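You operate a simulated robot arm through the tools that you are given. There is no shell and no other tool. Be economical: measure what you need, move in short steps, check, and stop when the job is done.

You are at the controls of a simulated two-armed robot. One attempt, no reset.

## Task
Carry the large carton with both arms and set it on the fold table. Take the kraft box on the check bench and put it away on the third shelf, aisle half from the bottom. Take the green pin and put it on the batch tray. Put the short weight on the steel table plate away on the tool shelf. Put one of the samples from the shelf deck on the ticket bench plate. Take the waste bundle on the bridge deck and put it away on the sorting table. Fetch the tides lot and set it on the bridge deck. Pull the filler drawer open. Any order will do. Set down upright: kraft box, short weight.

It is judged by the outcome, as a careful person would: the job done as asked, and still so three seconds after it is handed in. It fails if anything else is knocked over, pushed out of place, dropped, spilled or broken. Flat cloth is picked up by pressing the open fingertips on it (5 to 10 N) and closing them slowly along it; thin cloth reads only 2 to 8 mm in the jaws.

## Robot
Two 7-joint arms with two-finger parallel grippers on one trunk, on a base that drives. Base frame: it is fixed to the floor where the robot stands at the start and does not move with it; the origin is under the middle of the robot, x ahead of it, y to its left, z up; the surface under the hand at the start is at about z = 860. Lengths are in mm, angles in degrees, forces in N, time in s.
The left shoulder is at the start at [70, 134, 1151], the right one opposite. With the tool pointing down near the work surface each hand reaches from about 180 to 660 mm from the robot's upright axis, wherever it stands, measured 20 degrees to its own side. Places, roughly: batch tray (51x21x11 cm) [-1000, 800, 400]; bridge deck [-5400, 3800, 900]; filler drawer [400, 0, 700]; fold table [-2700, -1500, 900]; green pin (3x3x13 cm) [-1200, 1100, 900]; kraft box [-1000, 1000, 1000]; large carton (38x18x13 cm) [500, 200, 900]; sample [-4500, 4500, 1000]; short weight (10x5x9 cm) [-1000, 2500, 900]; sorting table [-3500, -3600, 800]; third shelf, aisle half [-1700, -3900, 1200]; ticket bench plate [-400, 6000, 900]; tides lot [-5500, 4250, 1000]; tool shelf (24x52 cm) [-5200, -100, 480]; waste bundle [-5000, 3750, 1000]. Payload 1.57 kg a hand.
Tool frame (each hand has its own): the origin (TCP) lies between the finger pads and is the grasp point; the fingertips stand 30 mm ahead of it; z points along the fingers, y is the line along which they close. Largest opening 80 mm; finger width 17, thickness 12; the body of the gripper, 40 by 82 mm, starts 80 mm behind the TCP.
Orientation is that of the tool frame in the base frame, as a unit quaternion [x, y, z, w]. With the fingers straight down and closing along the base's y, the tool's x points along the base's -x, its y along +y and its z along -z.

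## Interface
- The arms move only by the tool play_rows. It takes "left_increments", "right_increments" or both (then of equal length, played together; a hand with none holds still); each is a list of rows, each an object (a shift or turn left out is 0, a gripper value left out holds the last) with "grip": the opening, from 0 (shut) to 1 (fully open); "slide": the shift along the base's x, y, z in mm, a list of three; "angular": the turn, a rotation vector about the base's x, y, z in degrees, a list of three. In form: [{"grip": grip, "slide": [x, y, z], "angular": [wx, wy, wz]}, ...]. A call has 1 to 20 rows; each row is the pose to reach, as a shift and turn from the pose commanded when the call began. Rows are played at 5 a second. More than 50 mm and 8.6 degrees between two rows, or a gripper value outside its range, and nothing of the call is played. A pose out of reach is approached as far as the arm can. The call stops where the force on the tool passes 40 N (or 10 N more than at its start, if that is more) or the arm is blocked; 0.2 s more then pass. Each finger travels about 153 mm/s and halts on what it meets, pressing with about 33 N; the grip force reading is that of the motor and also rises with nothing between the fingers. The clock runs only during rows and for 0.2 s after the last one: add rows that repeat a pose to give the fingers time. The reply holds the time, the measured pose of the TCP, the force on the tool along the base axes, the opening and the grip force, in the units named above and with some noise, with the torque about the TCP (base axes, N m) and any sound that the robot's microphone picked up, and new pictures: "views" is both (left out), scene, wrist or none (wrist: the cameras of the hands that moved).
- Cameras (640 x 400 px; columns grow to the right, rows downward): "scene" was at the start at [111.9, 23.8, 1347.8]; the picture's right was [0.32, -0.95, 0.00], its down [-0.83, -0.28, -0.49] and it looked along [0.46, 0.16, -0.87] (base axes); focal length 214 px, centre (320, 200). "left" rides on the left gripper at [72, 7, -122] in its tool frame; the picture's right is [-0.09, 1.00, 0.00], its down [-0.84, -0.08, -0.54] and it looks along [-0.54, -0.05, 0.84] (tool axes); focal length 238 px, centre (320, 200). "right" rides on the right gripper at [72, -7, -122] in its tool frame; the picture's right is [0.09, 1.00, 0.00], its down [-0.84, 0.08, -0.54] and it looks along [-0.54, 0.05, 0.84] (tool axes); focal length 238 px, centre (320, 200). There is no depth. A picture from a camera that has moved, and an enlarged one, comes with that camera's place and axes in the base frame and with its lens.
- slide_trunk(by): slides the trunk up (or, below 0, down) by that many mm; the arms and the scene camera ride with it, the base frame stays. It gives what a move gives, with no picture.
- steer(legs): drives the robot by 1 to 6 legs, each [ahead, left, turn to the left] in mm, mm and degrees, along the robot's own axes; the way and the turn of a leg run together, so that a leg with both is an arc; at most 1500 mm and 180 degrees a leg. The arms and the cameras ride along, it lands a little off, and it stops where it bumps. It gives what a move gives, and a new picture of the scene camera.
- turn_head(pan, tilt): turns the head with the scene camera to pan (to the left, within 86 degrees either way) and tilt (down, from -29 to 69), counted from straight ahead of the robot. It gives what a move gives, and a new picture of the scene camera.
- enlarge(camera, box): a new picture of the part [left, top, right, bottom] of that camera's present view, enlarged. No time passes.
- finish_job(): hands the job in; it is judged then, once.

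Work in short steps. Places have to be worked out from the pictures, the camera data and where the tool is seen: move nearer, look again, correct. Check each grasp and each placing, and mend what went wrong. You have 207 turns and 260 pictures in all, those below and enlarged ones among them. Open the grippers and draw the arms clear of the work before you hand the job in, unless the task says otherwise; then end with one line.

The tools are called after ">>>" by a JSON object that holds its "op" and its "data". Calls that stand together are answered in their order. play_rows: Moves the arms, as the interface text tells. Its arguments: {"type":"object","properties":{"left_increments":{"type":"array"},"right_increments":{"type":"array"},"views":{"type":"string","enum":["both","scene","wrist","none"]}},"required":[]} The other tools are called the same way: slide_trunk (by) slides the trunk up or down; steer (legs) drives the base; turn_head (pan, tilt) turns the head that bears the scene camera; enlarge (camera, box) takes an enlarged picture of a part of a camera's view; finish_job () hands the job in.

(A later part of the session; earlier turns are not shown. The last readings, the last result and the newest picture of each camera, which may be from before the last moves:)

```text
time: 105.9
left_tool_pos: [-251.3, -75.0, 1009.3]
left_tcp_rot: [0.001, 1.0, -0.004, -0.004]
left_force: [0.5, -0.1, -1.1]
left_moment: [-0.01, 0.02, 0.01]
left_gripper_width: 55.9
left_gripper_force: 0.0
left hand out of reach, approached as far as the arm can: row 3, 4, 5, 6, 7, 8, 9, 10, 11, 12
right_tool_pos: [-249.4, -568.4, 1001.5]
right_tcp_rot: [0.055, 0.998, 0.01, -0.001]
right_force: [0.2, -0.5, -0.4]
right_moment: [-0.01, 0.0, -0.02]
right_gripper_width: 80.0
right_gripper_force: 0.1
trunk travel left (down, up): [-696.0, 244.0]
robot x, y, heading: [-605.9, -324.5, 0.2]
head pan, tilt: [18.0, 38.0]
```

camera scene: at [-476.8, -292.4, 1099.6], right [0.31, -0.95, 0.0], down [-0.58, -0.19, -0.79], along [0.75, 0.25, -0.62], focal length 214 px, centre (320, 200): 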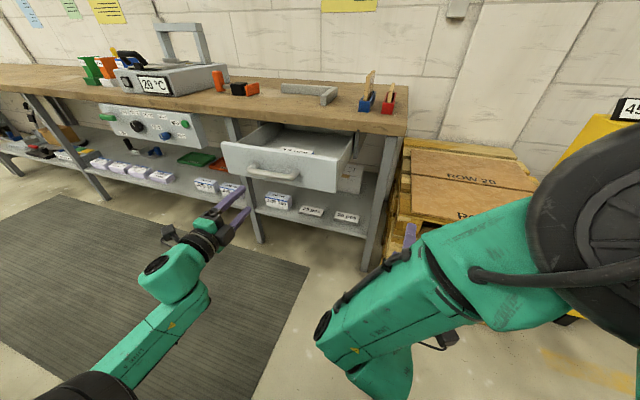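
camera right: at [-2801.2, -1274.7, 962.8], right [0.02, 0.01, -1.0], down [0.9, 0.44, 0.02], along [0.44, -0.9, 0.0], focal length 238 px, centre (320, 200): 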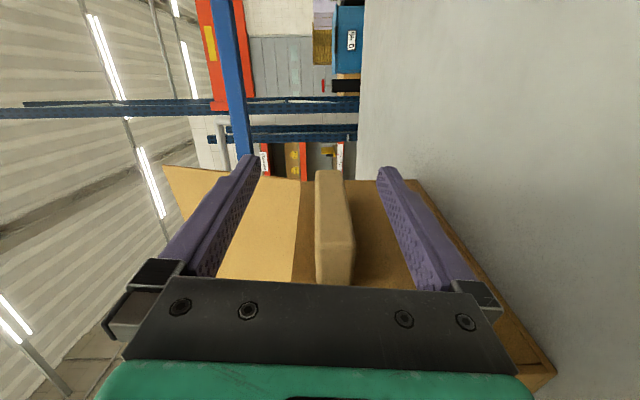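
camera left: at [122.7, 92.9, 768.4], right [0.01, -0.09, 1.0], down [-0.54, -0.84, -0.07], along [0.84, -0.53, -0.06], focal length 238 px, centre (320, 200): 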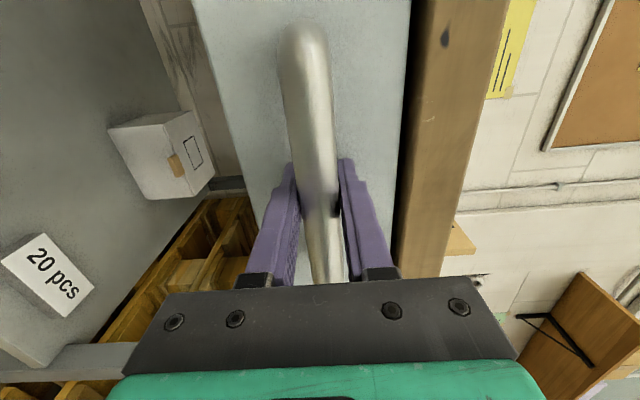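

Both hands point down. I drive north along the aisle, past the check bench, and turn to face it from its north end.

>>> {"op": "steer", "data": {"legs": [[50, 1000, 0], [0, 950, 0], [0, 0, -90], [0, -500, 0]]}}

>>> {"op": "turn_head", "data": {"pan": 0, "tilt": 35}}

```text
time: 122.0
left_tool_pos: [-802.7, 1270.2, 1008.6]
left_tcp_rot: [0.705, 0.709, 0.0, -0.005]
left_force: [-0.2, 0.7, 0.6]
left_moment: [-0.03, 0.02, 0.02]
left_gripper_width: 55.8
left_gripper_force: 0.0
right_tool_pos: [-1298.1, 1265.7, 1000.7]
right_tcp_rot: [0.743, 0.669, 0.007, 0.007]
right_force: [-0.3, -0.3, -0.6]
right_moment: [-0.01, -0.05, 0.03]
right_gripper_width: 80.0
right_gripper_force: 0.0
trunk travel left (down, up): [-696.0, 244.0]
robot x, y, heading: [-1051.2, 1623.8, -89.5]
head pan, tilt: [18.0, 38.0]
camera scene: at [-1025.8, 1496.5, 1349.5], right [-0.95, -0.32, 0.0], down [-0.2, 0.58, -0.79], along [0.25, -0.75, -0.62], focal length 214 px, centre (320, 200)
```

scene: 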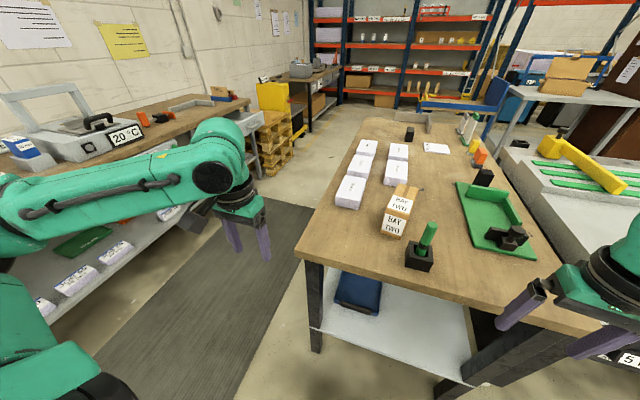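

```text
time: 122.8
left_tool_pos: [-803.8, 1271.0, 1007.7]
left_tcp_rot: [0.706, 0.708, 0.0, -0.006]
left_force: [-1.1, -0.3, 0.0]
left_moment: [0.05, 0.0, -0.04]
left_gripper_width: 55.9
left_gripper_force: 0.0
right_tool_pos: [-1299.0, 1267.6, 1000.7]
right_tcp_rot: [0.743, 0.669, 0.007, 0.007]
right_force: [0.3, -0.5, -0.6]
right_moment: [0.01, -0.01, -0.01]
right_gripper_width: 80.2
right_gripper_force: 0.1
trunk travel left (down, up): [-696.0, 244.0]
robot x, y, heading: [-1049.5, 1626.4, -89.1]
head pan, tilt: [0.0, 35.0]
camera scene: at [-1053.0, 1490.3, 1354.0], right [-1.0, -0.01, 0.0], down [-0.01, 0.57, -0.82], along [0.01, -0.82, -0.57], focal length 214 px, centre (320, 200)
```

scene: 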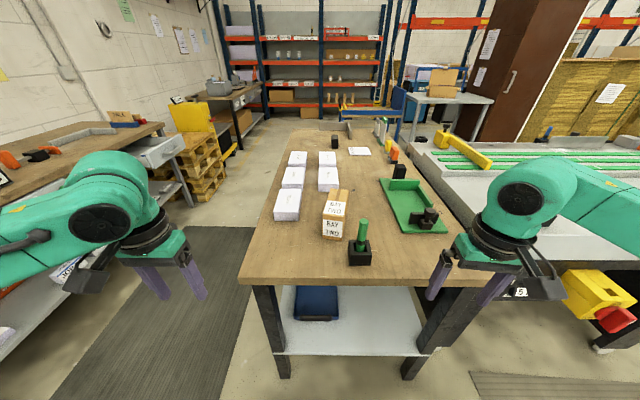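

I can see the kraft box, the green pin in a black socket, and the blue tray on the lower shelf. Enlarging for detail.

>>> {"op": "enlarge", "data": {"camera": "scene", "box": [230, 130, 470, 280]}}

>>> {"op": "enlarge", "data": {"camera": "scene", "box": [230, 260, 450, 390]}}

```text
2.67 times, centred on (350, 205) of scene
camera zoom: at [-1053.0, 1490.3, 1354.0], right [-1.0, -0.01, 0.0], down [-0.01, 0.57, -0.82], along [0.01, -0.82, -0.57], focal length 572 px, centre (240, 187)
```

zoom: 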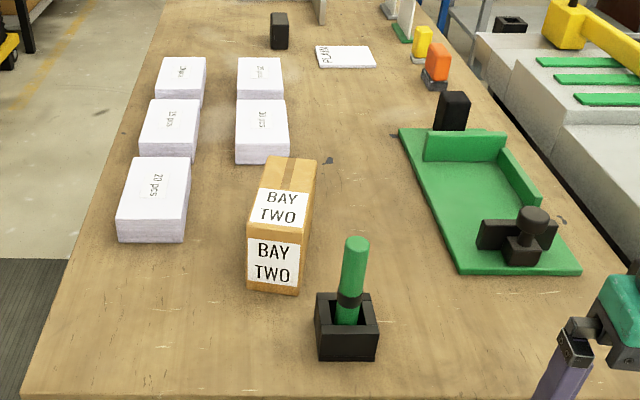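

```text
2.91 times, centred on (340, 325) of scene
camera zoom: at [-1053.0, 1490.3, 1354.0], right [-1.0, -0.01, 0.0], down [-0.01, 0.57, -0.82], along [0.01, -0.82, -0.57], focal length 624 px, centre (262, -164)
```

zoom: 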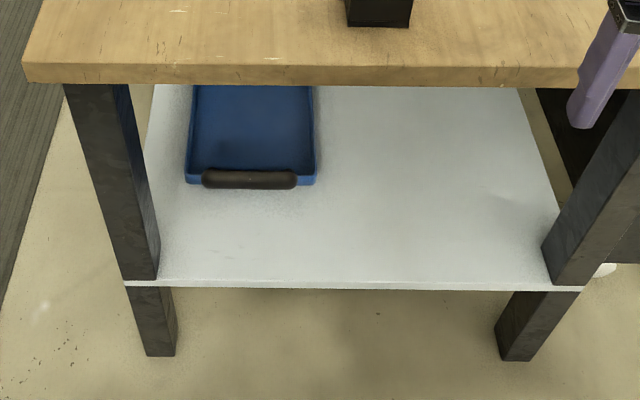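

Kraft box centre ≈(-1101, 912), about 62×174×80, yawed ~10°. Pin ≈(-1163, 1066), top z≈998. Tray spans x -1131..-936, y 516..1026. First the pin with the right hand: I fly above it and look.

>>> {"op": "play_rows", "data": {"right_increments": [{"slide": [0, 0, 40], "angular": [0, 0, 3], "grip": 1}, {"slide": [0, 0, 80], "angular": [0, 0, 6]}, {"slide": [28, -38, 80], "angular": [0, 0, 6]}, {"slide": [56, -76, 80], "angular": [0, 0, 6]}, {"slide": [84, -114, 80], "angular": [0, 0, 6]}, {"slide": [112, -150, 80], "angular": [0, 0, 6]}, {"slide": [136, -190, 80], "angular": [0, 0, 6]}, {"slide": [136, -190, 80], "angular": [0, 0, 6]}], "views": "wrist"}}

```text
time: 124.6
left_tool_pos: [-805.0, 1271.4, 1010.1]
left_tcp_rot: [0.706, 0.708, 0.0, -0.005]
left_force: [-0.1, 0.3, 0.8]
left_moment: [-0.01, -0.01, -0.02]
left_gripper_width: 56.0
left_gripper_force: 0.1
right_tool_pos: [-1164.3, 1077.4, 1082.8]
right_tcp_rot: [0.706, 0.708, 0.008, 0.006]
right_force: [-0.6, 0.1, 0.8]
right_moment: [0.01, -0.02, -0.01]
right_gripper_width: 80.1
right_gripper_force: 0.1
trunk travel left (down, up): [-696.0, 244.0]
robot x, y, heading: [-1052.8, 1625.9, -89.6]
head pan, tilt: [0.0, 35.0]
camera right: at [-1172.8, 1148.1, 1203.3], right [1.0, 0.09, 0.02], down [0.07, -0.84, 0.54], along [0.07, -0.54, -0.84], focal length 238 px, centre (320, 200)
```

right: 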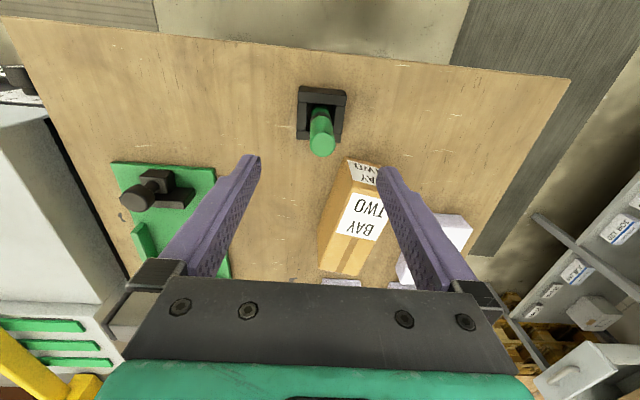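

Pin axis at about (-1159, 1077). I descend and grip it near z 962.

>>> {"op": "play_rows", "data": {"right_increments": [{"slide": [5, 0, -40]}, {"slide": [5, 0, -80]}, {"slide": [5, 0, -118]}, {"slide": [5, 0, -118], "grip": 0.5}, {"slide": [5, 0, -118], "grip": 0.2}, {"slide": [5, 0, -118], "grip": 0}, {"slide": [5, 0, -118], "grip": 0}], "views": "wrist"}}

```text
time: 126.2
left_tool_pos: [-804.0, 1270.0, 1008.4]
left_tcp_rot: [0.706, 0.708, 0.0, -0.006]
left_force: [-1.1, -0.3, -0.3]
left_moment: [0.03, -0.02, -0.01]
left_gripper_width: 56.2
left_gripper_force: 0.1
right_tool_pos: [-1159.3, 1078.0, 962.5]
right_tcp_rot: [0.707, 0.707, 0.008, 0.005]
right_force: [1.1, -0.1, 0.4]
right_moment: [0.0, 0.02, 0.01]
right_gripper_width: 25.8
right_gripper_force: 33.1
trunk travel left (down, up): [-696.0, 244.0]
robot x, y, heading: [-1054.7, 1627.5, -89.6]
head pan, tilt: [0.0, 35.0]
camera right: at [-1166.8, 1147.7, 1084.6], right [1.0, 0.09, 0.02], down [0.07, -0.84, 0.54], along [0.07, -0.54, -0.84], focal length 238 px, centre (320, 200)
```

right: 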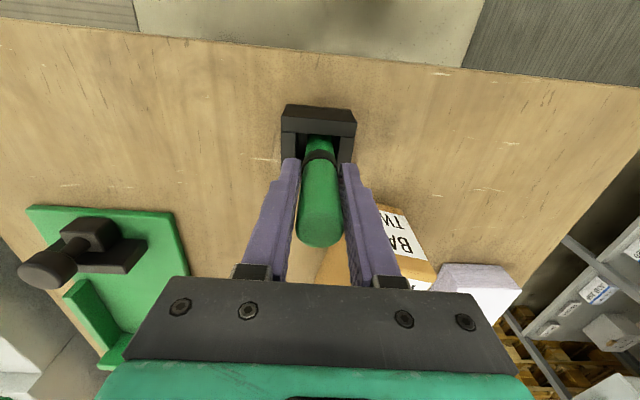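

Pin gripped (25.8 mm). I lift it straight up out of its socket.

>>> {"op": "play_rows", "data": {"right_increments": [{"slide": [0, 0, 15]}, {"slide": [0, 0, 35]}, {"slide": [0, 0, 60]}, {"slide": [0, 0, 90]}, {"slide": [0, 0, 125]}, {"slide": [0, 0, 140]}], "views": "wrist"}}

```text
time: 127.6
left_tool_pos: [-802.7, 1270.4, 1009.3]
left_tcp_rot: [0.706, 0.709, 0.0, -0.007]
left_force: [0.4, 0.3, 0.0]
left_moment: [-0.01, 0.0, -0.01]
left_gripper_width: 55.9
left_gripper_force: 0.0
right_tool_pos: [-1157.0, 1077.0, 1104.4]
right_tcp_rot: [0.706, 0.708, 0.008, 0.006]
right_force: [0.9, 0.2, -1.6]
right_moment: [0.01, -0.01, -0.01]
right_gripper_width: 25.7
right_gripper_force: 33.1
trunk travel left (down, up): [-696.0, 244.0]
robot x, y, heading: [-1058.5, 1627.7, -89.5]
head pan, tilt: [0.0, 35.0]
camera right: at [-1165.6, 1147.9, 1224.9], right [1.0, 0.09, 0.02], down [0.07, -0.84, 0.54], along [0.07, -0.54, -0.84], focal length 238 px, centre (320, 200)
```

right: 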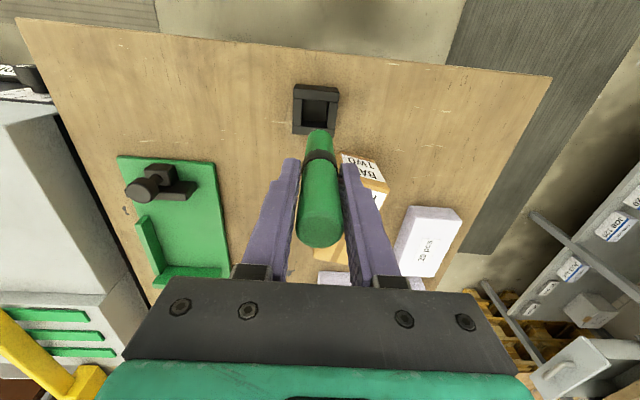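

The pin is out. I retract the right hand away from the bench and pitch it 50° forward, ready to reach under the bench.

>>> {"op": "play_rows", "data": {"right_increments": [{"slide": [-15, 40, 0]}, {"slide": [-35, 85, 0]}, {"slide": [-55, 130, 0]}, {"slide": [-75, 175, 0]}, {"slide": [-90, 215, 0]}, {"slide": [-90, 215, 0], "angular": [-8.4, 0, 0]}, {"slide": [-90, 215, 0], "angular": [-16.8, 0, 0]}, {"slide": [-90, 215, 0], "angular": [-25.2, 0, 0]}, {"slide": [-90, 215, 0], "angular": [-33.6, 0, 0]}, {"slide": [-90, 215, 0], "angular": [-42, 0, 0]}, {"slide": [-90, 215, 0], "angular": [-50, 0, 0]}, {"slide": [-90, 215, 0], "angular": [-50, 0, 0]}], "views": "none"}}

>>> {"op": "steer", "data": {"legs": [[-60, 215, -0.5]]}}

>>> {"op": "slide_trunk", "data": {"by": -480}}

>>> {"op": "turn_head", "data": {"pan": -15, "tilt": 25}}

```text
time: 130.2
left_tool_pos: [-803.5, 1269.8, 1010.4]
left_tcp_rot: [0.706, 0.708, 0.0, -0.006]
left_force: [0.1, 0.2, -0.3]
left_moment: [-0.03, 0.01, -0.01]
left_gripper_width: 55.9
left_gripper_force: 0.1
right_tool_pos: [-1248.5, 1278.6, 1115.9]
right_tcp_rot: [0.638, 0.645, -0.291, 0.304]
right_force: [0.5, -0.6, -0.8]
right_moment: [0.03, -0.01, 0.0]
right_gripper_width: 25.7
right_gripper_force: 32.9
right hand out of reach, approached as far as the arm can: row 11, 12
trunk travel left (down, up): [-696.0, 244.0]
robot x, y, heading: [-1055.0, 1627.3, -89.5]
head pan, tilt: [0.0, 35.0]
```

```text
time: 131.9
left_tool_pos: [-594.4, 1329.6, 1010.2]
left_tcp_rot: [0.709, 0.705, 0.0, -0.006]
left_force: [0.2, 0.0, 0.2]
left_moment: [0.01, 0.02, 0.03]
left_gripper_width: 55.9
left_gripper_force: 0.2
right_tool_pos: [-1038.8, 1341.2, 1115.9]
right_tcp_rot: [0.641, 0.643, -0.292, 0.302]
right_force: [0.2, -0.3, -1.3]
right_moment: [0.02, 0.0, -0.01]
right_gripper_width: 25.6
right_gripper_force: 32.7
trunk travel left (down, up): [-696.0, 244.0]
robot x, y, heading: [-840.9, 1682.9, -89.7]
head pan, tilt: [0.0, 35.0]
camera scene: at [-842.3, 1550.7, 1354.0], right [-1.0, 0.0, 0.0], down [0.0, 0.57, -0.82], along [0.0, -0.82, -0.57], focal length 214 px, centre (320, 200)
```

scene: 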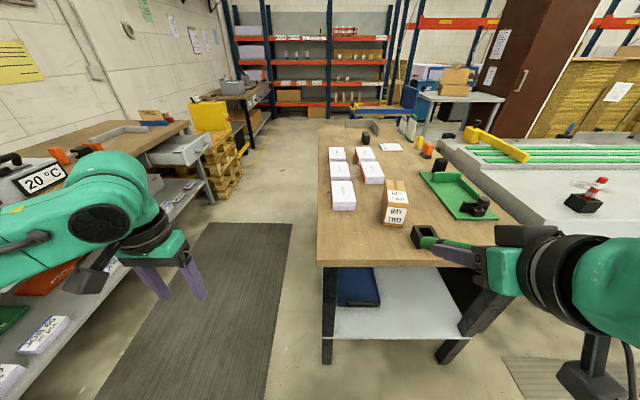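

```text
refused: -480 is not a number from -400 to 400
```

```text
time: 132.7
left_tool_pos: [-594.1, 1328.9, 1008.2]
left_tcp_rot: [0.708, 0.706, 0.0, -0.006]
left_force: [0.0, 0.9, -0.7]
left_moment: [0.0, 0.01, 0.01]
left_gripper_width: 56.2
left_gripper_force: 0.0
right_tool_pos: [-1038.1, 1342.3, 1116.2]
right_tcp_rot: [0.642, 0.642, -0.293, 0.301]
right_force: [-0.5, -0.4, -1.3]
right_moment: [0.04, 0.01, 0.02]
right_gripper_width: 25.8
right_gripper_force: 33.3
trunk travel left (down, up): [-696.0, 244.0]
robot x, y, heading: [-840.2, 1685.7, -90.3]
head pan, tilt: [-15.0, 25.0]
camera scene: at [-864.6, 1550.0, 1369.8], right [-0.97, 0.26, 0.0], down [0.11, 0.41, -0.91], along [-0.23, -0.88, -0.42], focal length 214 px, centre (320, 200)
```

scene: 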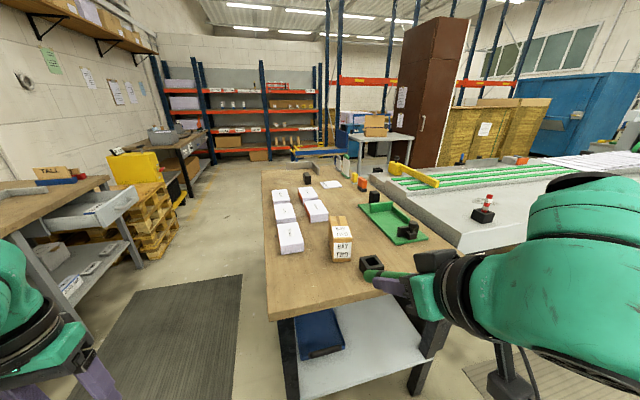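

The pin is pointed forward and clear of the bench. I lower the trunk in two steps and look under the bench.

>>> {"op": "slide_trunk", "data": {"by": -400}}

>>> {"op": "slide_trunk", "data": {"by": -140}}

>>> {"op": "turn_head", "data": {"pan": -15, "tilt": 35}}

>>> {"op": "enlarge", "data": {"camera": "right", "box": [0, 0, 640, 400]}}

```text
time: 136.5
left_tool_pos: [-592.4, 1328.4, 609.8]
left_tcp_rot: [0.709, 0.705, 0.0, -0.006]
left_force: [0.1, -0.3, -0.3]
left_moment: [0.0, 0.0, -0.02]
left_gripper_width: 56.0
left_gripper_force: 0.0
right_tool_pos: [-1037.9, 1341.5, 716.7]
right_tcp_rot: [0.641, 0.642, -0.292, 0.301]
right_force: [0.3, 0.0, -0.8]
right_moment: [0.04, 0.0, 0.03]
right_gripper_width: 25.7
right_gripper_force: 33.0
trunk travel left (down, up): [-296.0, 644.0]
robot x, y, heading: [-839.6, 1685.8, -89.7]
head pan, tilt: [-15.0, 25.0]
```

```text
time: 138.2
left_tool_pos: [-593.2, 1329.7, 469.8]
left_tcp_rot: [0.709, 0.706, 0.001, -0.005]
left_force: [-0.3, 0.1, 0.0]
left_moment: [0.03, 0.01, -0.02]
left_gripper_width: 56.0
left_gripper_force: 0.0
right_tool_pos: [-1037.1, 1342.6, 576.5]
right_tcp_rot: [0.641, 0.642, -0.292, 0.303]
right_force: [0.1, 0.5, -2.5]
right_moment: [0.02, 0.04, 0.01]
right_gripper_width: 25.6
right_gripper_force: 32.6
trunk travel left (down, up): [-156.0, 784.0]
robot x, y, heading: [-837.8, 1686.0, -90.1]
head pan, tilt: [-15.0, 25.0]
```

```text
time: 138.9
left_tool_pos: [-593.8, 1329.0, 469.5]
left_tcp_rot: [0.709, 0.705, 0.0, -0.007]
left_force: [0.0, -0.3, 0.2]
left_moment: [0.01, 0.0, -0.01]
left_gripper_width: 56.1
left_gripper_force: 0.1
right_tool_pos: [-1038.1, 1341.9, 575.0]
right_tcp_rot: [0.641, 0.642, -0.292, 0.302]
right_force: [0.5, -0.4, -1.2]
right_moment: [0.02, 0.0, -0.04]
right_gripper_width: 25.6
right_gripper_force: 33.0
trunk travel left (down, up): [-156.0, 784.0]
robot x, y, heading: [-837.4, 1688.1, -90.2]
head pan, tilt: [-15.0, 35.0]
camera scene: at [-864.1, 1554.0, 814.1], right [-0.97, 0.26, 0.0], down [0.15, 0.55, -0.82], along [-0.21, -0.79, -0.57], focal length 214 px, centre (320, 200)
```

scene: 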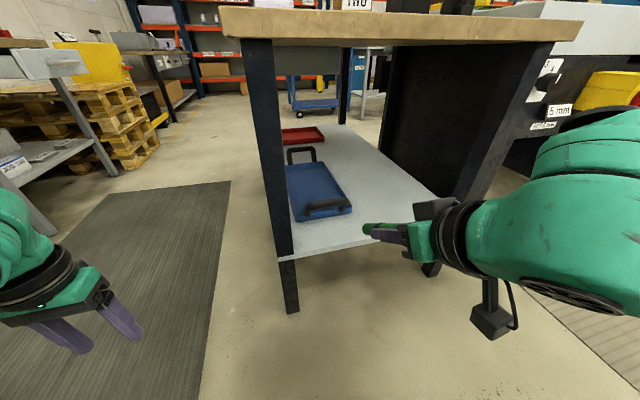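

```text
1.00 times, centred on (320, 200) of right (not enlarged: the box is as wide or as high as the picture)
camera zoom: at [-1045.2, 1480.9, 599.5], right [1.0, 0.07, -0.06], down [0.07, -0.13, 0.99], along [0.06, -0.99, -0.13], focal length 238 px, centre (320, 200)
```

zoom: 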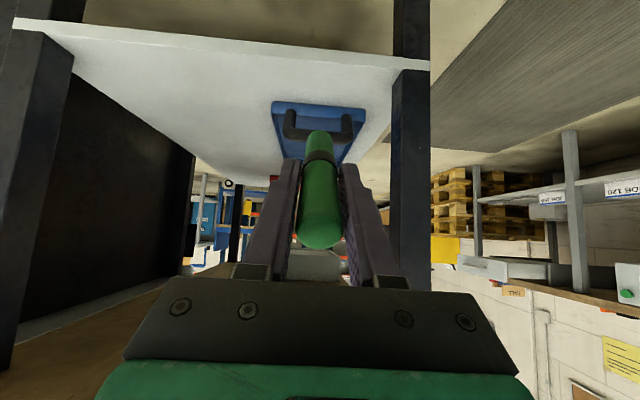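

The tray has tall handles at both its short ends, so entry from its long east side is better. I drive round to the aisle and face the bench from the east.

>>> {"op": "steer", "data": {"legs": [[0, 508, 0], [0, 0, -90], [0, 1060, 0]]}}

>>> {"op": "turn_head", "data": {"pan": -25, "tilt": 35}}

```text
time: 150.7
left_tool_pos: [-713.7, 384.3, 468.8]
left_tcp_rot: [1.0, -0.011, 0.005, -0.005]
left_force: [0.2, 0.2, 0.6]
left_moment: [-0.01, -0.03, 0.0]
left_gripper_width: 56.1
left_gripper_force: 0.0
right_tool_pos: [-692.3, 826.2, 575.7]
right_tcp_rot: [0.907, -0.008, -0.42, 0.003]
right_force: [0.4, 0.2, -1.4]
right_moment: [0.02, 0.01, 0.0]
right_gripper_width: 25.6
right_gripper_force: 32.8
trunk travel left (down, up): [-156.0, 784.0]
robot x, y, heading: [-350.0, 625.1, 179.0]
head pan, tilt: [-15.0, 35.0]
camera scene: at [-487.3, 652.3, 814.0], right [0.28, 0.96, 0.0], down [0.55, -0.16, -0.82], along [-0.79, 0.23, -0.57], focal length 214 px, centre (320, 200)
```

scene: 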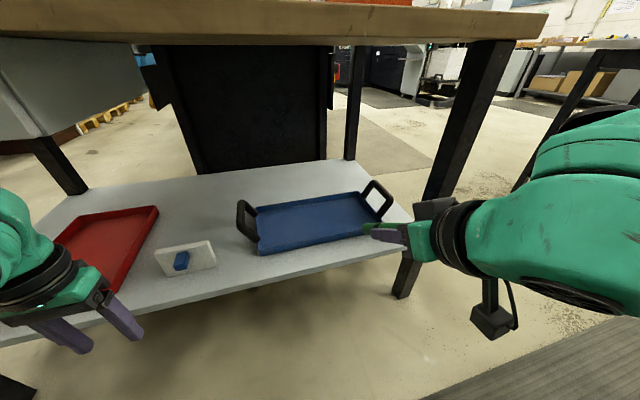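

```text
time: 151.5
left_tool_pos: [-714.7, 385.0, 468.8]
left_tcp_rot: [1.0, -0.011, 0.005, -0.004]
left_force: [0.0, -0.2, -0.5]
left_moment: [0.01, -0.02, -0.03]
left_gripper_width: 55.8
left_gripper_force: 0.1
right_tool_pos: [-693.1, 827.5, 576.7]
right_tcp_rot: [0.907, -0.007, -0.42, 0.004]
right_force: [0.6, 0.4, -1.2]
right_moment: [-0.01, -0.01, -0.02]
right_gripper_width: 25.8
right_gripper_force: 32.9
trunk travel left (down, up): [-156.0, 784.0]
robot x, y, heading: [-351.3, 626.7, 178.8]
head pan, tilt: [-25.0, 35.0]
camera scene: at [-481.8, 666.6, 814.0], right [0.44, 0.9, 0.0], down [0.52, -0.25, -0.82], along [-0.74, 0.36, -0.57], focal length 214 px, centre (320, 200)
```

scene: 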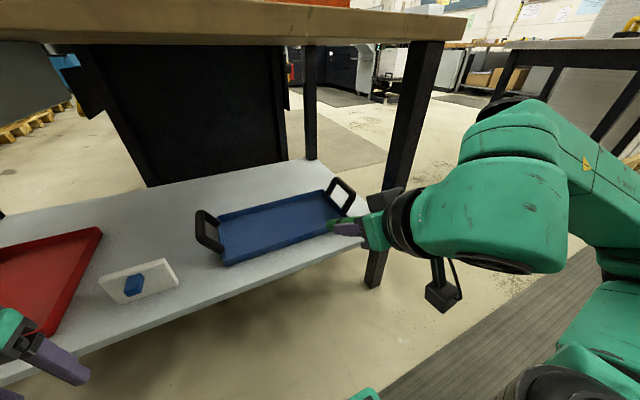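

The tray body spans about y 600–950, x -1130..-930. I tuck the left hand back, set the right hand at y≈775 and z≈500, then drive in under the bench.

>>> {"op": "play_rows", "data": {"left_increments": [{"slide": [40, 0, 20]}, {"slide": [80, 0, 40]}, {"slide": [120, 0, 60]}, {"slide": [130, 0, 60]}], "right_increments": [{"slide": [0, -15, -20]}, {"slide": [0, -30, -40]}, {"slide": [0, -45, -60]}, {"slide": [0, -52, -77]}], "views": "none"}}

>>> {"op": "steer", "data": {"legs": [[200, 0, 1]]}}

```text
time: 152.5
left_tool_pos: [-606.7, 379.3, 547.9]
left_tcp_rot: [1.0, -0.011, 0.006, -0.004]
left_force: [0.4, 0.5, 0.3]
left_moment: [-0.04, 0.06, 0.0]
left_gripper_width: 56.1
left_gripper_force: 0.0
left hand out of reach, approached as far as the arm can: row 2, 3, 4
right_tool_pos: [-723.0, 760.4, 518.2]
right_tcp_rot: [0.907, -0.007, -0.422, 0.004]
right_force: [0.0, 1.3, -3.1]
right_moment: [-0.03, -0.01, 0.03]
right_gripper_width: 25.5
right_gripper_force: 33.4
right hand out of reach, approached as far as the arm can: row 1, 2, 3, 4
trunk travel left (down, up): [-156.0, 784.0]
robot x, y, heading: [-354.5, 623.1, 179.0]
head pan, tilt: [-25.0, 35.0]
```

```text
time: 154.1
left_tool_pos: [-804.0, 376.5, 546.7]
left_tcp_rot: [1.0, -0.003, 0.004, -0.005]
left_force: [-0.1, -1.0, 0.2]
left_moment: [0.0, -0.01, 0.02]
left_gripper_width: 56.1
left_gripper_force: 0.0
right_tool_pos: [-927.3, 758.2, 516.4]
right_tcp_rot: [0.908, 0.0, -0.42, 0.006]
right_force: [-0.2, -0.7, -1.4]
right_moment: [0.02, 0.0, -0.02]
right_gripper_width: 25.7
right_gripper_force: 33.1
trunk travel left (down, up): [-156.0, 784.0]
robot x, y, heading: [-552.4, 628.0, 180.1]
head pan, tilt: [-25.0, 35.0]
camera scene: at [-683.6, 666.4, 814.0], right [0.42, 0.91, 0.0], down [0.52, -0.24, -0.82], along [-0.74, 0.35, -0.57], focal length 214 px, centre (320, 200)
```

scene: 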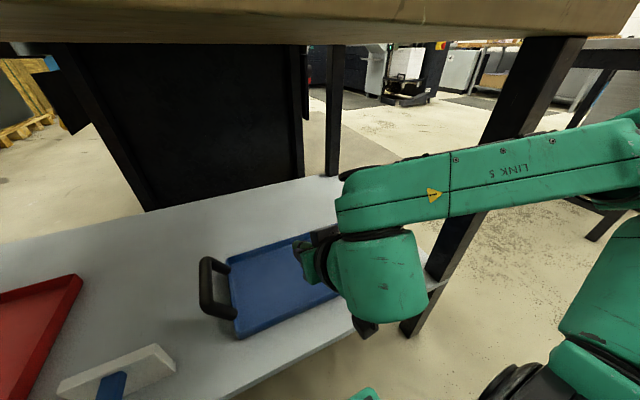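

The hand is over the tray's near side. I extend and descend gradually toward the tray floor.

>>> {"op": "play_rows", "data": {"right_increments": [{"slide": [-25, 4, -15]}, {"slide": [-50, 8, -30]}, {"slide": [-65, 10, -45]}, {"slide": [-65, 10, -60]}], "views": "wrist"}}

```text
time: 155.1
left_tool_pos: [-803.3, 378.2, 546.7]
left_tcp_rot: [1.0, -0.003, 0.004, -0.005]
left_force: [0.5, 0.1, -0.5]
left_moment: [-0.01, 0.02, -0.01]
left_gripper_width: 56.3
left_gripper_force: 0.1
right_tool_pos: [-991.7, 768.5, 456.5]
right_tcp_rot: [0.908, -0.001, -0.42, 0.005]
right_force: [-0.1, -0.1, -2.3]
right_moment: [-0.01, -0.05, 0.0]
right_gripper_width: 25.8
right_gripper_force: 33.0
trunk travel left (down, up): [-156.0, 784.0]
robot x, y, heading: [-558.2, 624.8, 180.0]
head pan, tilt: [-25.0, 35.0]
camera right: at [-852.3, 775.1, 479.6], right [0.06, -1.0, -0.06], down [-0.13, -0.07, 0.99], along [-0.99, -0.06, -0.13], focal length 238 px, centre (320, 200)
```

right: 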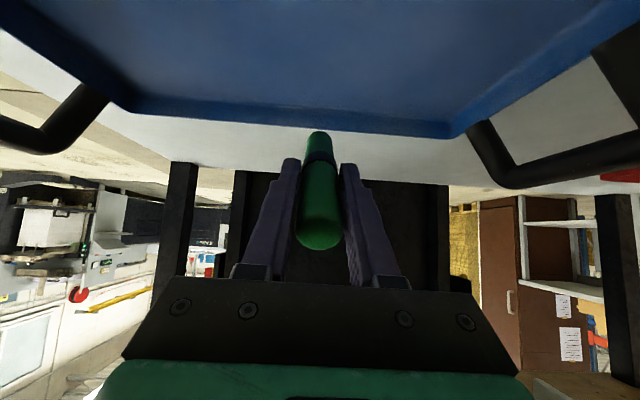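

The pin is over the middle of the tray, tip still above its floor. I lower until light contact.

>>> {"op": "play_rows", "data": {"right_increments": [{"slide": [0, 0, -8]}, {"slide": [0, 0, -16]}, {"slide": [0, 0, -22]}, {"slide": [0, 0, -28]}, {"slide": [0, 0, -33]}, {"slide": [0, 0, -38]}], "views": "wrist"}}

```text
time: 156.5
left_tool_pos: [-803.3, 377.4, 547.7]
left_tcp_rot: [1.0, -0.004, 0.005, -0.004]
left_force: [-0.5, 0.0, 0.5]
left_moment: [-0.02, 0.01, -0.02]
left_gripper_width: 55.8
left_gripper_force: 0.0
right_tool_pos: [-991.9, 768.4, 418.2]
right_tcp_rot: [0.908, 0.0, -0.419, 0.006]
right_force: [-0.5, 0.6, -1.6]
right_moment: [0.02, -0.02, 0.03]
right_gripper_width: 25.6
right_gripper_force: 32.9
trunk travel left (down, up): [-156.0, 784.0]
robot x, y, heading: [-551.8, 623.9, 180.1]
head pan, tilt: [-25.0, 35.0]
camera right: at [-852.2, 774.9, 442.4], right [0.06, -1.0, -0.06], down [-0.13, -0.07, 0.99], along [-0.99, -0.06, -0.13], focal length 238 px, centre (320, 200)
```

right: 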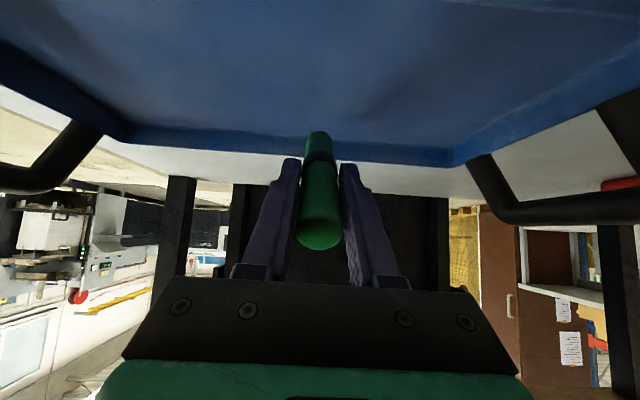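

No contact yet; I continue down in small steps.

>>> {"op": "play_rows", "data": {"right_increments": [{"slide": [0, 0, -5]}, {"slide": [0, 0, -10]}, {"slide": [0, 0, -15]}, {"slide": [0, 0, -20]}, {"slide": [0, 0, -25]}, {"slide": [0, 0, -30]}, {"slide": [0, 0, -35]}], "views": "wrist"}}

```text
time: 158.1
left_tool_pos: [-804.2, 376.4, 548.6]
left_tcp_rot: [1.0, -0.003, 0.002, -0.004]
left_force: [-0.6, 0.6, 0.2]
left_moment: [0.01, -0.03, 0.0]
left_gripper_width: 56.2
left_gripper_force: 0.0
right_tool_pos: [-991.1, 768.5, 385.4]
right_tcp_rot: [0.907, -0.001, -0.422, 0.006]
right_force: [5.7, 0.0, 17.8]
right_moment: [0.15, 1.08, -0.05]
right_gripper_width: 25.2
right_gripper_force: 33.0
trunk travel left (down, up): [-156.0, 784.0]
robot x, y, heading: [-551.2, 628.0, 179.7]
head pan, tilt: [-25.0, 35.0]
camera right: at [-851.5, 774.5, 408.0], right [0.06, -1.0, -0.06], down [-0.12, -0.07, 0.99], along [-0.99, -0.06, -0.13], focal length 238 px, centre (320, 200)
```

right: 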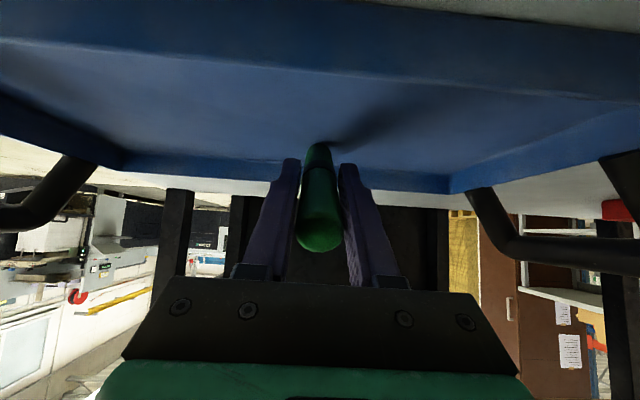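

The pin tip rests on the tray floor. I relieve the force slightly and open the fingers.

>>> {"op": "play_rows", "data": {"right_increments": [{"slide": [0, 0, 2]}, {"slide": [0, 0, 2], "grip": 0.36}, {"slide": [0, 0, 2], "grip": 0.45}, {"slide": [0, 0, 2], "grip": 0.7}, {"slide": [0, 0, 2], "grip": 1}, {"slide": [0, 0, 2], "grip": 1}], "views": "wrist"}}

```text
time: 159.5
left_tool_pos: [-804.4, 377.9, 546.9]
left_tcp_rot: [1.0, -0.003, 0.004, -0.004]
left_force: [0.0, 0.0, -0.4]
left_moment: [0.0, -0.02, 0.01]
left_gripper_width: 55.7
left_gripper_force: 0.2
right_tool_pos: [-991.7, 767.2, 384.6]
right_tcp_rot: [0.907, 0.0, -0.421, 0.006]
right_force: [-0.1, 0.6, -0.6]
right_moment: [-0.01, -0.01, -0.01]
right_gripper_width: 80.0
right_gripper_force: 0.0
trunk travel left (down, up): [-156.0, 784.0]
robot x, y, heading: [-550.7, 625.5, 179.9]
head pan, tilt: [-25.0, 35.0]
camera right: at [-852.1, 774.7, 409.0], right [0.06, -1.0, -0.06], down [-0.13, -0.07, 0.99], along [-0.99, -0.06, -0.13], focal length 238 px, centre (320, 200)
```

right: 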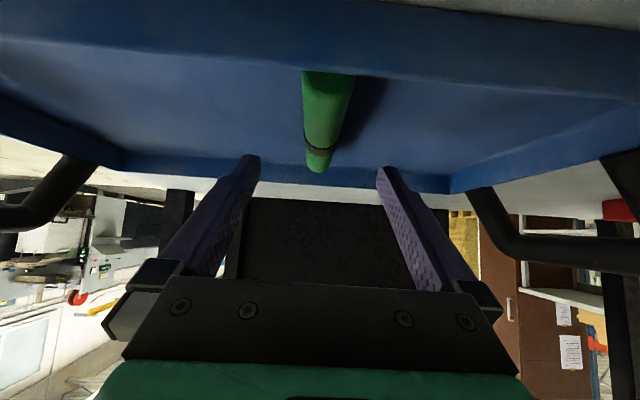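

The pin lies in the tray. I raise the hand and back out.

>>> {"op": "play_rows", "data": {"right_increments": [{"slide": [0, 0, 40]}, {"slide": [0, 0, 80]}, {"slide": [0, 0, 120]}, {"slide": [20, 0, 140]}], "views": "none"}}

>>> {"op": "steer", "data": {"legs": [[-230, 0, 0]]}}

```text
time: 160.5
left_tool_pos: [-803.5, 377.7, 547.6]
left_tcp_rot: [1.0, -0.004, 0.004, -0.004]
left_force: [-0.4, 0.6, -0.1]
left_moment: [-0.03, -0.03, 0.01]
left_gripper_width: 56.1
left_gripper_force: 0.0
right_tool_pos: [-971.6, 768.9, 524.7]
right_tcp_rot: [0.908, -0.001, -0.42, 0.006]
right_force: [0.0, -0.1, 0.7]
right_moment: [-0.02, 0.01, -0.02]
right_gripper_width: 79.8
right_gripper_force: 0.2
trunk travel left (down, up): [-156.0, 784.0]
robot x, y, heading: [-555.0, 626.4, 180.0]
head pan, tilt: [-25.0, 35.0]
```

```text
time: 162.2
left_tool_pos: [-575.0, 376.8, 548.0]
left_tcp_rot: [1.0, -0.004, 0.004, -0.004]
left_force: [0.3, -0.3, 1.0]
left_moment: [0.02, 0.02, 0.0]
left_gripper_width: 56.1
left_gripper_force: 0.1
right_tool_pos: [-742.4, 768.2, 526.4]
right_tcp_rot: [0.908, -0.002, -0.42, 0.005]
right_force: [-0.6, -0.6, 0.9]
right_moment: [0.02, -0.02, 0.01]
right_gripper_width: 80.0
right_gripper_force: 0.1
trunk travel left (down, up): [-156.0, 784.0]
robot x, y, heading: [-320.0, 622.4, 179.8]
head pan, tilt: [-25.0, 35.0]
camera scene: at [-452.8, 666.0, 814.1], right [0.43, 0.9, 0.0], down [0.52, -0.24, -0.82], along [-0.74, 0.35, -0.57], focal length 214 px, centre (320, 200)
```

scene: 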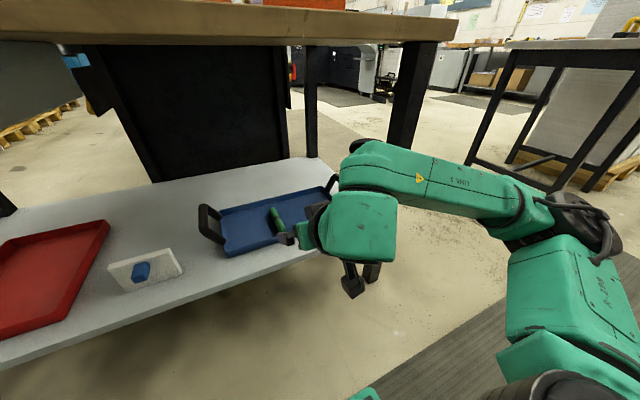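

The pin is clearly in the tray. Next the kraft box with the same tilted right hand, from the north end of the bench. I raise the trunk and drive round.

>>> {"op": "slide_trunk", "data": {"by": 400}}

>>> {"op": "slide_trunk", "data": {"by": 110}}

>>> {"op": "steer", "data": {"legs": [[0, -1000, 0], [0, 0, 90], [0, -620, 0]]}}

>>> {"op": "turn_head", "data": {"pan": -10, "tilt": 40}}

```text
time: 166.0
left_tool_pos: [-574.5, 377.4, 947.1]
left_tcp_rot: [1.0, -0.004, 0.004, -0.004]
left_force: [0.3, -0.4, -0.5]
left_moment: [0.01, 0.01, -0.02]
left_gripper_width: 56.1
left_gripper_force: 0.0
right_tool_pos: [-742.2, 768.9, 925.2]
right_tcp_rot: [0.907, -0.002, -0.42, 0.005]
right_force: [-0.1, -0.8, -0.4]
right_moment: [-0.04, -0.03, -0.05]
right_gripper_width: 80.1
right_gripper_force: 0.0
trunk travel left (down, up): [-556.0, 384.0]
robot x, y, heading: [-316.3, 628.3, 179.7]
head pan, tilt: [-25.0, 35.0]
```

```text
time: 167.4
left_tool_pos: [-574.5, 377.3, 1056.7]
left_tcp_rot: [1.0, -0.004, 0.005, -0.004]
left_force: [0.2, -0.5, 0.0]
left_moment: [0.0, 0.0, 0.03]
left_gripper_width: 56.3
left_gripper_force: 0.0
right_tool_pos: [-743.5, 767.6, 1034.2]
right_tcp_rot: [0.908, -0.001, -0.419, 0.006]
right_force: [0.0, 0.4, -0.2]
right_moment: [-0.02, -0.04, -0.02]
right_gripper_width: 79.8
right_gripper_force: 0.1
trunk travel left (down, up): [-666.0, 274.0]
robot x, y, heading: [-320.0, 625.6, 179.9]
head pan, tilt: [-25.0, 35.0]
```

```text
time: 179.5
left_tool_pos: [-682.9, 1380.2, 1057.0]
left_tcp_rot: [0.712, 0.702, 0.001, -0.007]
left_force: [1.1, 0.9, 0.5]
left_moment: [0.01, 0.0, 0.0]
left_gripper_width: 56.2
left_gripper_force: 0.1
right_tool_pos: [-1076.2, 1214.1, 1034.3]
right_tcp_rot: [0.644, 0.639, -0.294, 0.301]
right_force: [-0.9, -0.6, 0.5]
right_moment: [0.0, -0.02, 0.02]
right_gripper_width: 80.1
right_gripper_force: 0.0
trunk travel left (down, up): [-666.0, 274.0]
robot x, y, heading: [-931.1, 1632.8, -90.5]
head pan, tilt: [-25.0, 35.0]
camera scene: at [-968.7, 1505.0, 1324.0], right [-0.9, 0.43, 0.0], down [0.25, 0.52, -0.82], along [-0.35, -0.74, -0.57], focal length 214 px, centre (320, 200)
```

scene: 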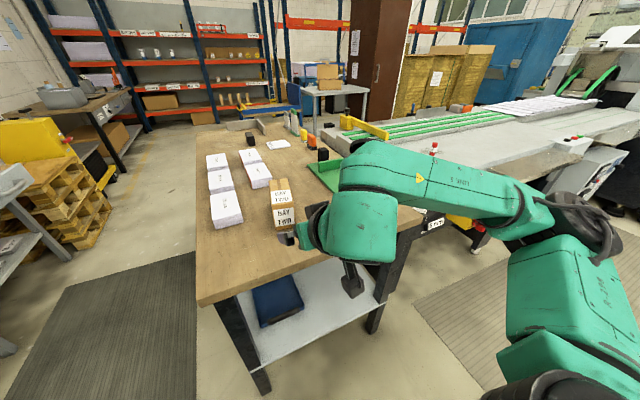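

```text
time: 180.3
left_tool_pos: [-683.9, 1379.0, 1058.0]
left_tcp_rot: [0.712, 0.702, -0.001, -0.006]
left_force: [0.6, -1.1, -0.4]
left_moment: [0.01, -0.01, -0.01]
left_gripper_width: 56.0
left_gripper_force: 0.0
right_tool_pos: [-1075.5, 1213.6, 1034.5]
right_tcp_rot: [0.644, 0.64, -0.293, 0.3]
right_force: [0.1, -1.2, -0.5]
right_moment: [-0.01, 0.02, -0.01]
right_gripper_width: 80.1
right_gripper_force: 0.1
trunk travel left (down, up): [-666.0, 274.0]
robot x, y, heading: [-929.0, 1633.4, -90.7]
head pan, tilt: [-10.0, 40.0]
camera scene: at [-946.9, 1500.9, 1316.5], right [-0.98, 0.18, 0.0], down [0.12, 0.63, -0.77], along [-0.14, -0.75, -0.64], focal length 214 px, centre (320, 200)
```

scene: 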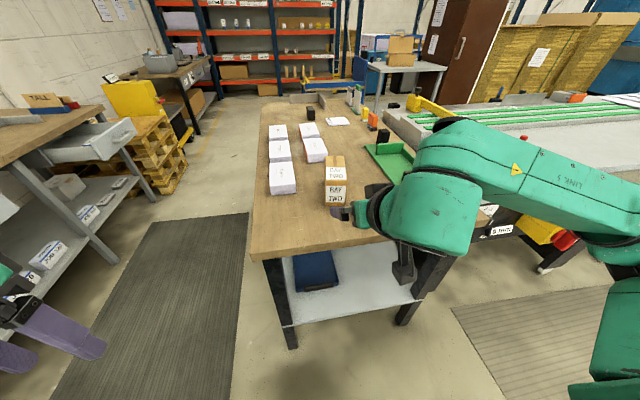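

I check the box through the right wrist camera and an enlarged scene view.

>>> {"op": "enlarge", "data": {"camera": "right", "box": [0, 0, 640, 400]}}

>>> {"op": "enlarge", "data": {"camera": "scene", "box": [260, 120, 420, 220]}}

```text
1.00 times, centred on (320, 200) of right (not enlarged: the box is as wide or as high as the picture)
camera zoom: at [-1082.0, 1352.1, 1058.7], right [1.0, 0.06, -0.06], down [0.07, -0.13, 0.99], along [0.05, -0.99, -0.13], focal length 238 px, centre (320, 200)
```

zoom: 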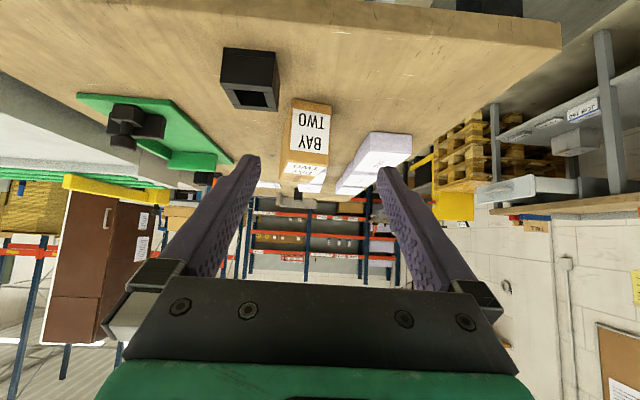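

```text
4.00 times, centred on (340, 170) of scene
camera zoom: at [-946.9, 1500.9, 1316.5], right [-0.98, 0.18, 0.0], down [0.12, 0.63, -0.77], along [-0.14, -0.75, -0.64], focal length 858 px, centre (240, 320)
```

zoom: 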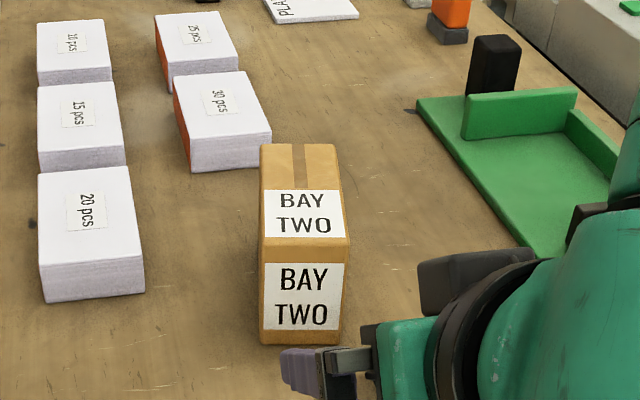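

Box refined: 65×141×100, centre (-1103, 935), yaw ≈9.5°, top z≈963. I move to a pre-grasp point on its axis with matching yaw and check alignment.

>>> {"op": "play_rows", "data": {"right_increments": [{"slide": [0, -32, 3], "angular": [0, 0, -3]}, {"slide": [-1, -64, 5], "angular": [0, 0, -6]}, {"slide": [-2, -96, 6], "angular": [0, 0, -9.3]}, {"slide": [-2, -128, 6], "angular": [0, 0, -9.3]}, {"slide": [-2, -128, 6], "angular": [0, 0, -9.3]}], "views": "both"}}

```text
time: 181.5
left_tool_pos: [-683.8, 1379.5, 1056.9]
left_tcp_rot: [0.712, 0.702, 0.0, -0.006]
left_force: [-0.3, -0.3, 0.3]
left_moment: [0.0, 0.02, -0.03]
left_gripper_width: 56.1
left_gripper_force: 0.2
right_tool_pos: [-1078.9, 1087.0, 1042.3]
right_tcp_rot: [0.694, 0.585, -0.317, 0.276]
right_force: [-0.3, -0.6, 0.6]
right_moment: [0.04, 0.0, 0.02]
right_gripper_width: 80.0
right_gripper_force: 0.0
trunk travel left (down, up): [-666.0, 274.0]
robot x, y, heading: [-929.1, 1634.4, -90.5]
head pan, tilt: [-10.0, 40.0]
camera scene: at [-946.8, 1501.6, 1316.6], right [-0.98, 0.18, 0.0], down [0.12, 0.63, -0.77], along [-0.14, -0.75, -0.64], focal length 214 px, centre (320, 200)
camera right: at [-1061.7, 1224.0, 1065.6], right [0.99, -0.1, -0.06], down [0.04, -0.14, 0.99], along [-0.11, -0.99, -0.13], focal length 238 px, centre (320, 200)
```

scene: 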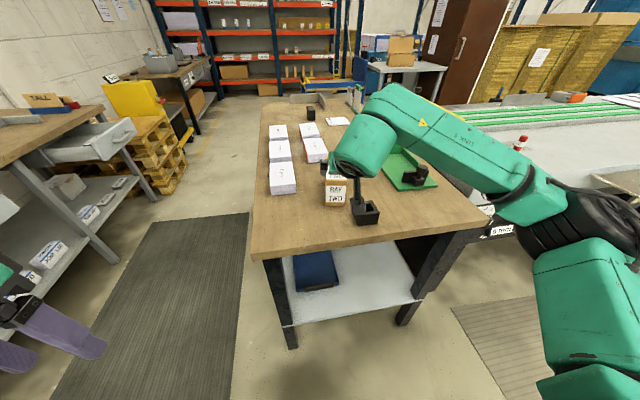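
right: 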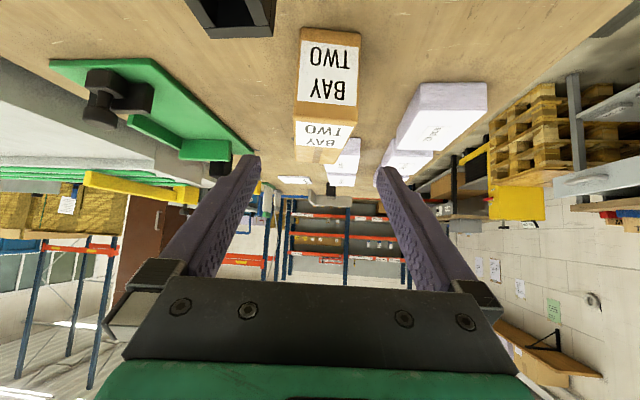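

Alignment looks good (box axis about 10°, tool 8.8°). I move in along the axis, straddling the box, then check before closing.

>>> {"op": "play_rows", "data": {"right_increments": [{"slide": [-4, -30, -26], "angular": [0, 0, -1.2]}, {"slide": [-8, -62, -52], "angular": [0, 0, -1.2]}, {"slide": [-12, -90, -74], "angular": [0, 0, -1.2]}, {"slide": [-15, -117, -95], "angular": [0, 0, -1.2]}, {"slide": [-19, -142, -114], "angular": [0, 0, -1.2]}, {"slide": [-19, -142, -114], "angular": [0, 0, -1.2]}], "views": "wrist"}}

```text
time: 182.9
left_tool_pos: [-682.0, 1380.4, 1058.6]
left_tcp_rot: [0.712, 0.702, -0.001, -0.006]
left_force: [0.2, 0.0, -0.8]
left_moment: [0.02, 0.01, 0.02]
left_gripper_width: 55.9
left_gripper_force: 0.1
right_tool_pos: [-1096.9, 943.7, 927.0]
right_tcp_rot: [0.7, 0.578, -0.32, 0.273]
right_force: [-0.4, 0.0, -0.6]
right_moment: [-0.01, 0.0, -0.01]
right_gripper_width: 80.2
right_gripper_force: 0.0
trunk travel left (down, up): [-666.0, 274.0]
robot x, y, heading: [-931.7, 1634.1, -90.6]
head pan, tilt: [-10.0, 40.0]
camera right: at [-1077.7, 1080.8, 951.0], right [0.99, -0.12, -0.06], down [0.04, -0.14, 0.99], along [-0.13, -0.98, -0.13], focal length 238 px, centre (320, 200)
```

right: 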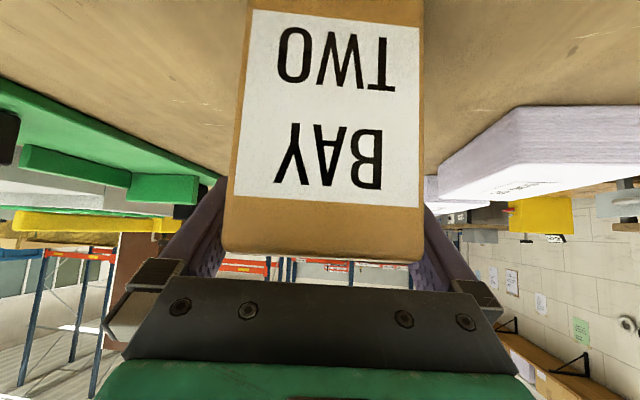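

The box is between the fingers without contact. I close and lift a little.

>>> {"op": "play_rows", "data": {"right_increments": [{"grip": 0.85}, {"grip": 0.6}, {"grip": 0.4}, {"grip": 0}, {"grip": 0}, {"slide": [0, 0, 15]}, {"slide": [0, 0, 35]}, {"slide": [0, 0, 70]}, {"slide": [0, 0, 110]}], "views": "both"}}

```text
time: 184.9
left_tool_pos: [-682.4, 1379.8, 1056.2]
left_tcp_rot: [0.711, 0.703, -0.001, -0.006]
left_force: [0.1, 0.4, 0.2]
left_moment: [-0.02, 0.03, -0.01]
left_gripper_width: 55.9
left_gripper_force: 0.0
right_tool_pos: [-1097.5, 944.3, 1037.3]
right_tcp_rot: [0.7, 0.578, -0.319, 0.272]
right_force: [1.0, 1.9, -4.6]
right_moment: [0.02, -0.07, -0.01]
right_gripper_width: 64.8
right_gripper_force: 32.9
trunk travel left (down, up): [-666.0, 274.0]
robot x, y, heading: [-930.6, 1632.3, -90.6]
head pan, tilt: [-10.0, 40.0]
camera scene: at [-946.2, 1500.8, 1316.4], right [-0.98, 0.18, 0.0], down [0.12, 0.63, -0.77], along [-0.14, -0.75, -0.64], focal length 214 px, centre (320, 200)
camera right: at [-1077.1, 1080.6, 1060.8], right [0.99, -0.12, -0.06], down [0.04, -0.14, 0.99], along [-0.13, -0.98, -0.13], focal length 238 px, centre (320, 200)
```

scene: 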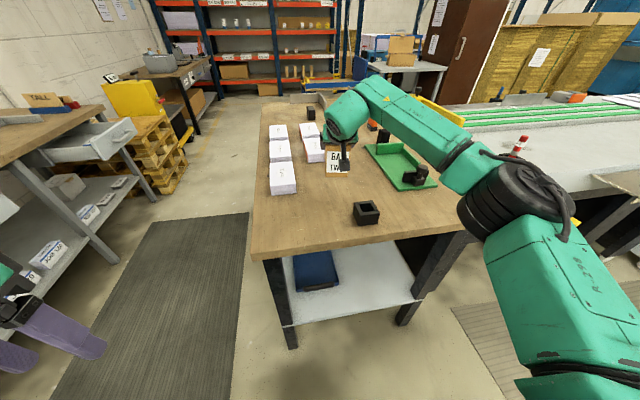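
right: 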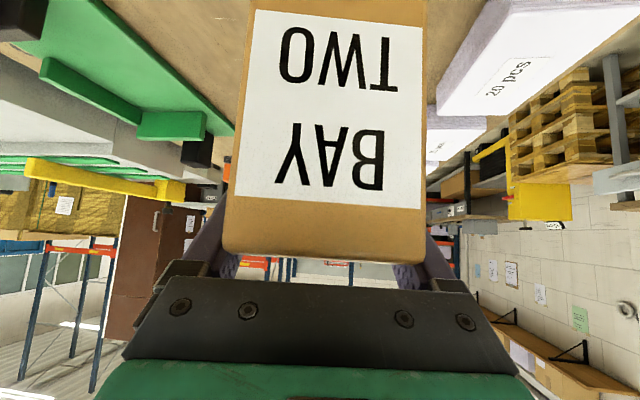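

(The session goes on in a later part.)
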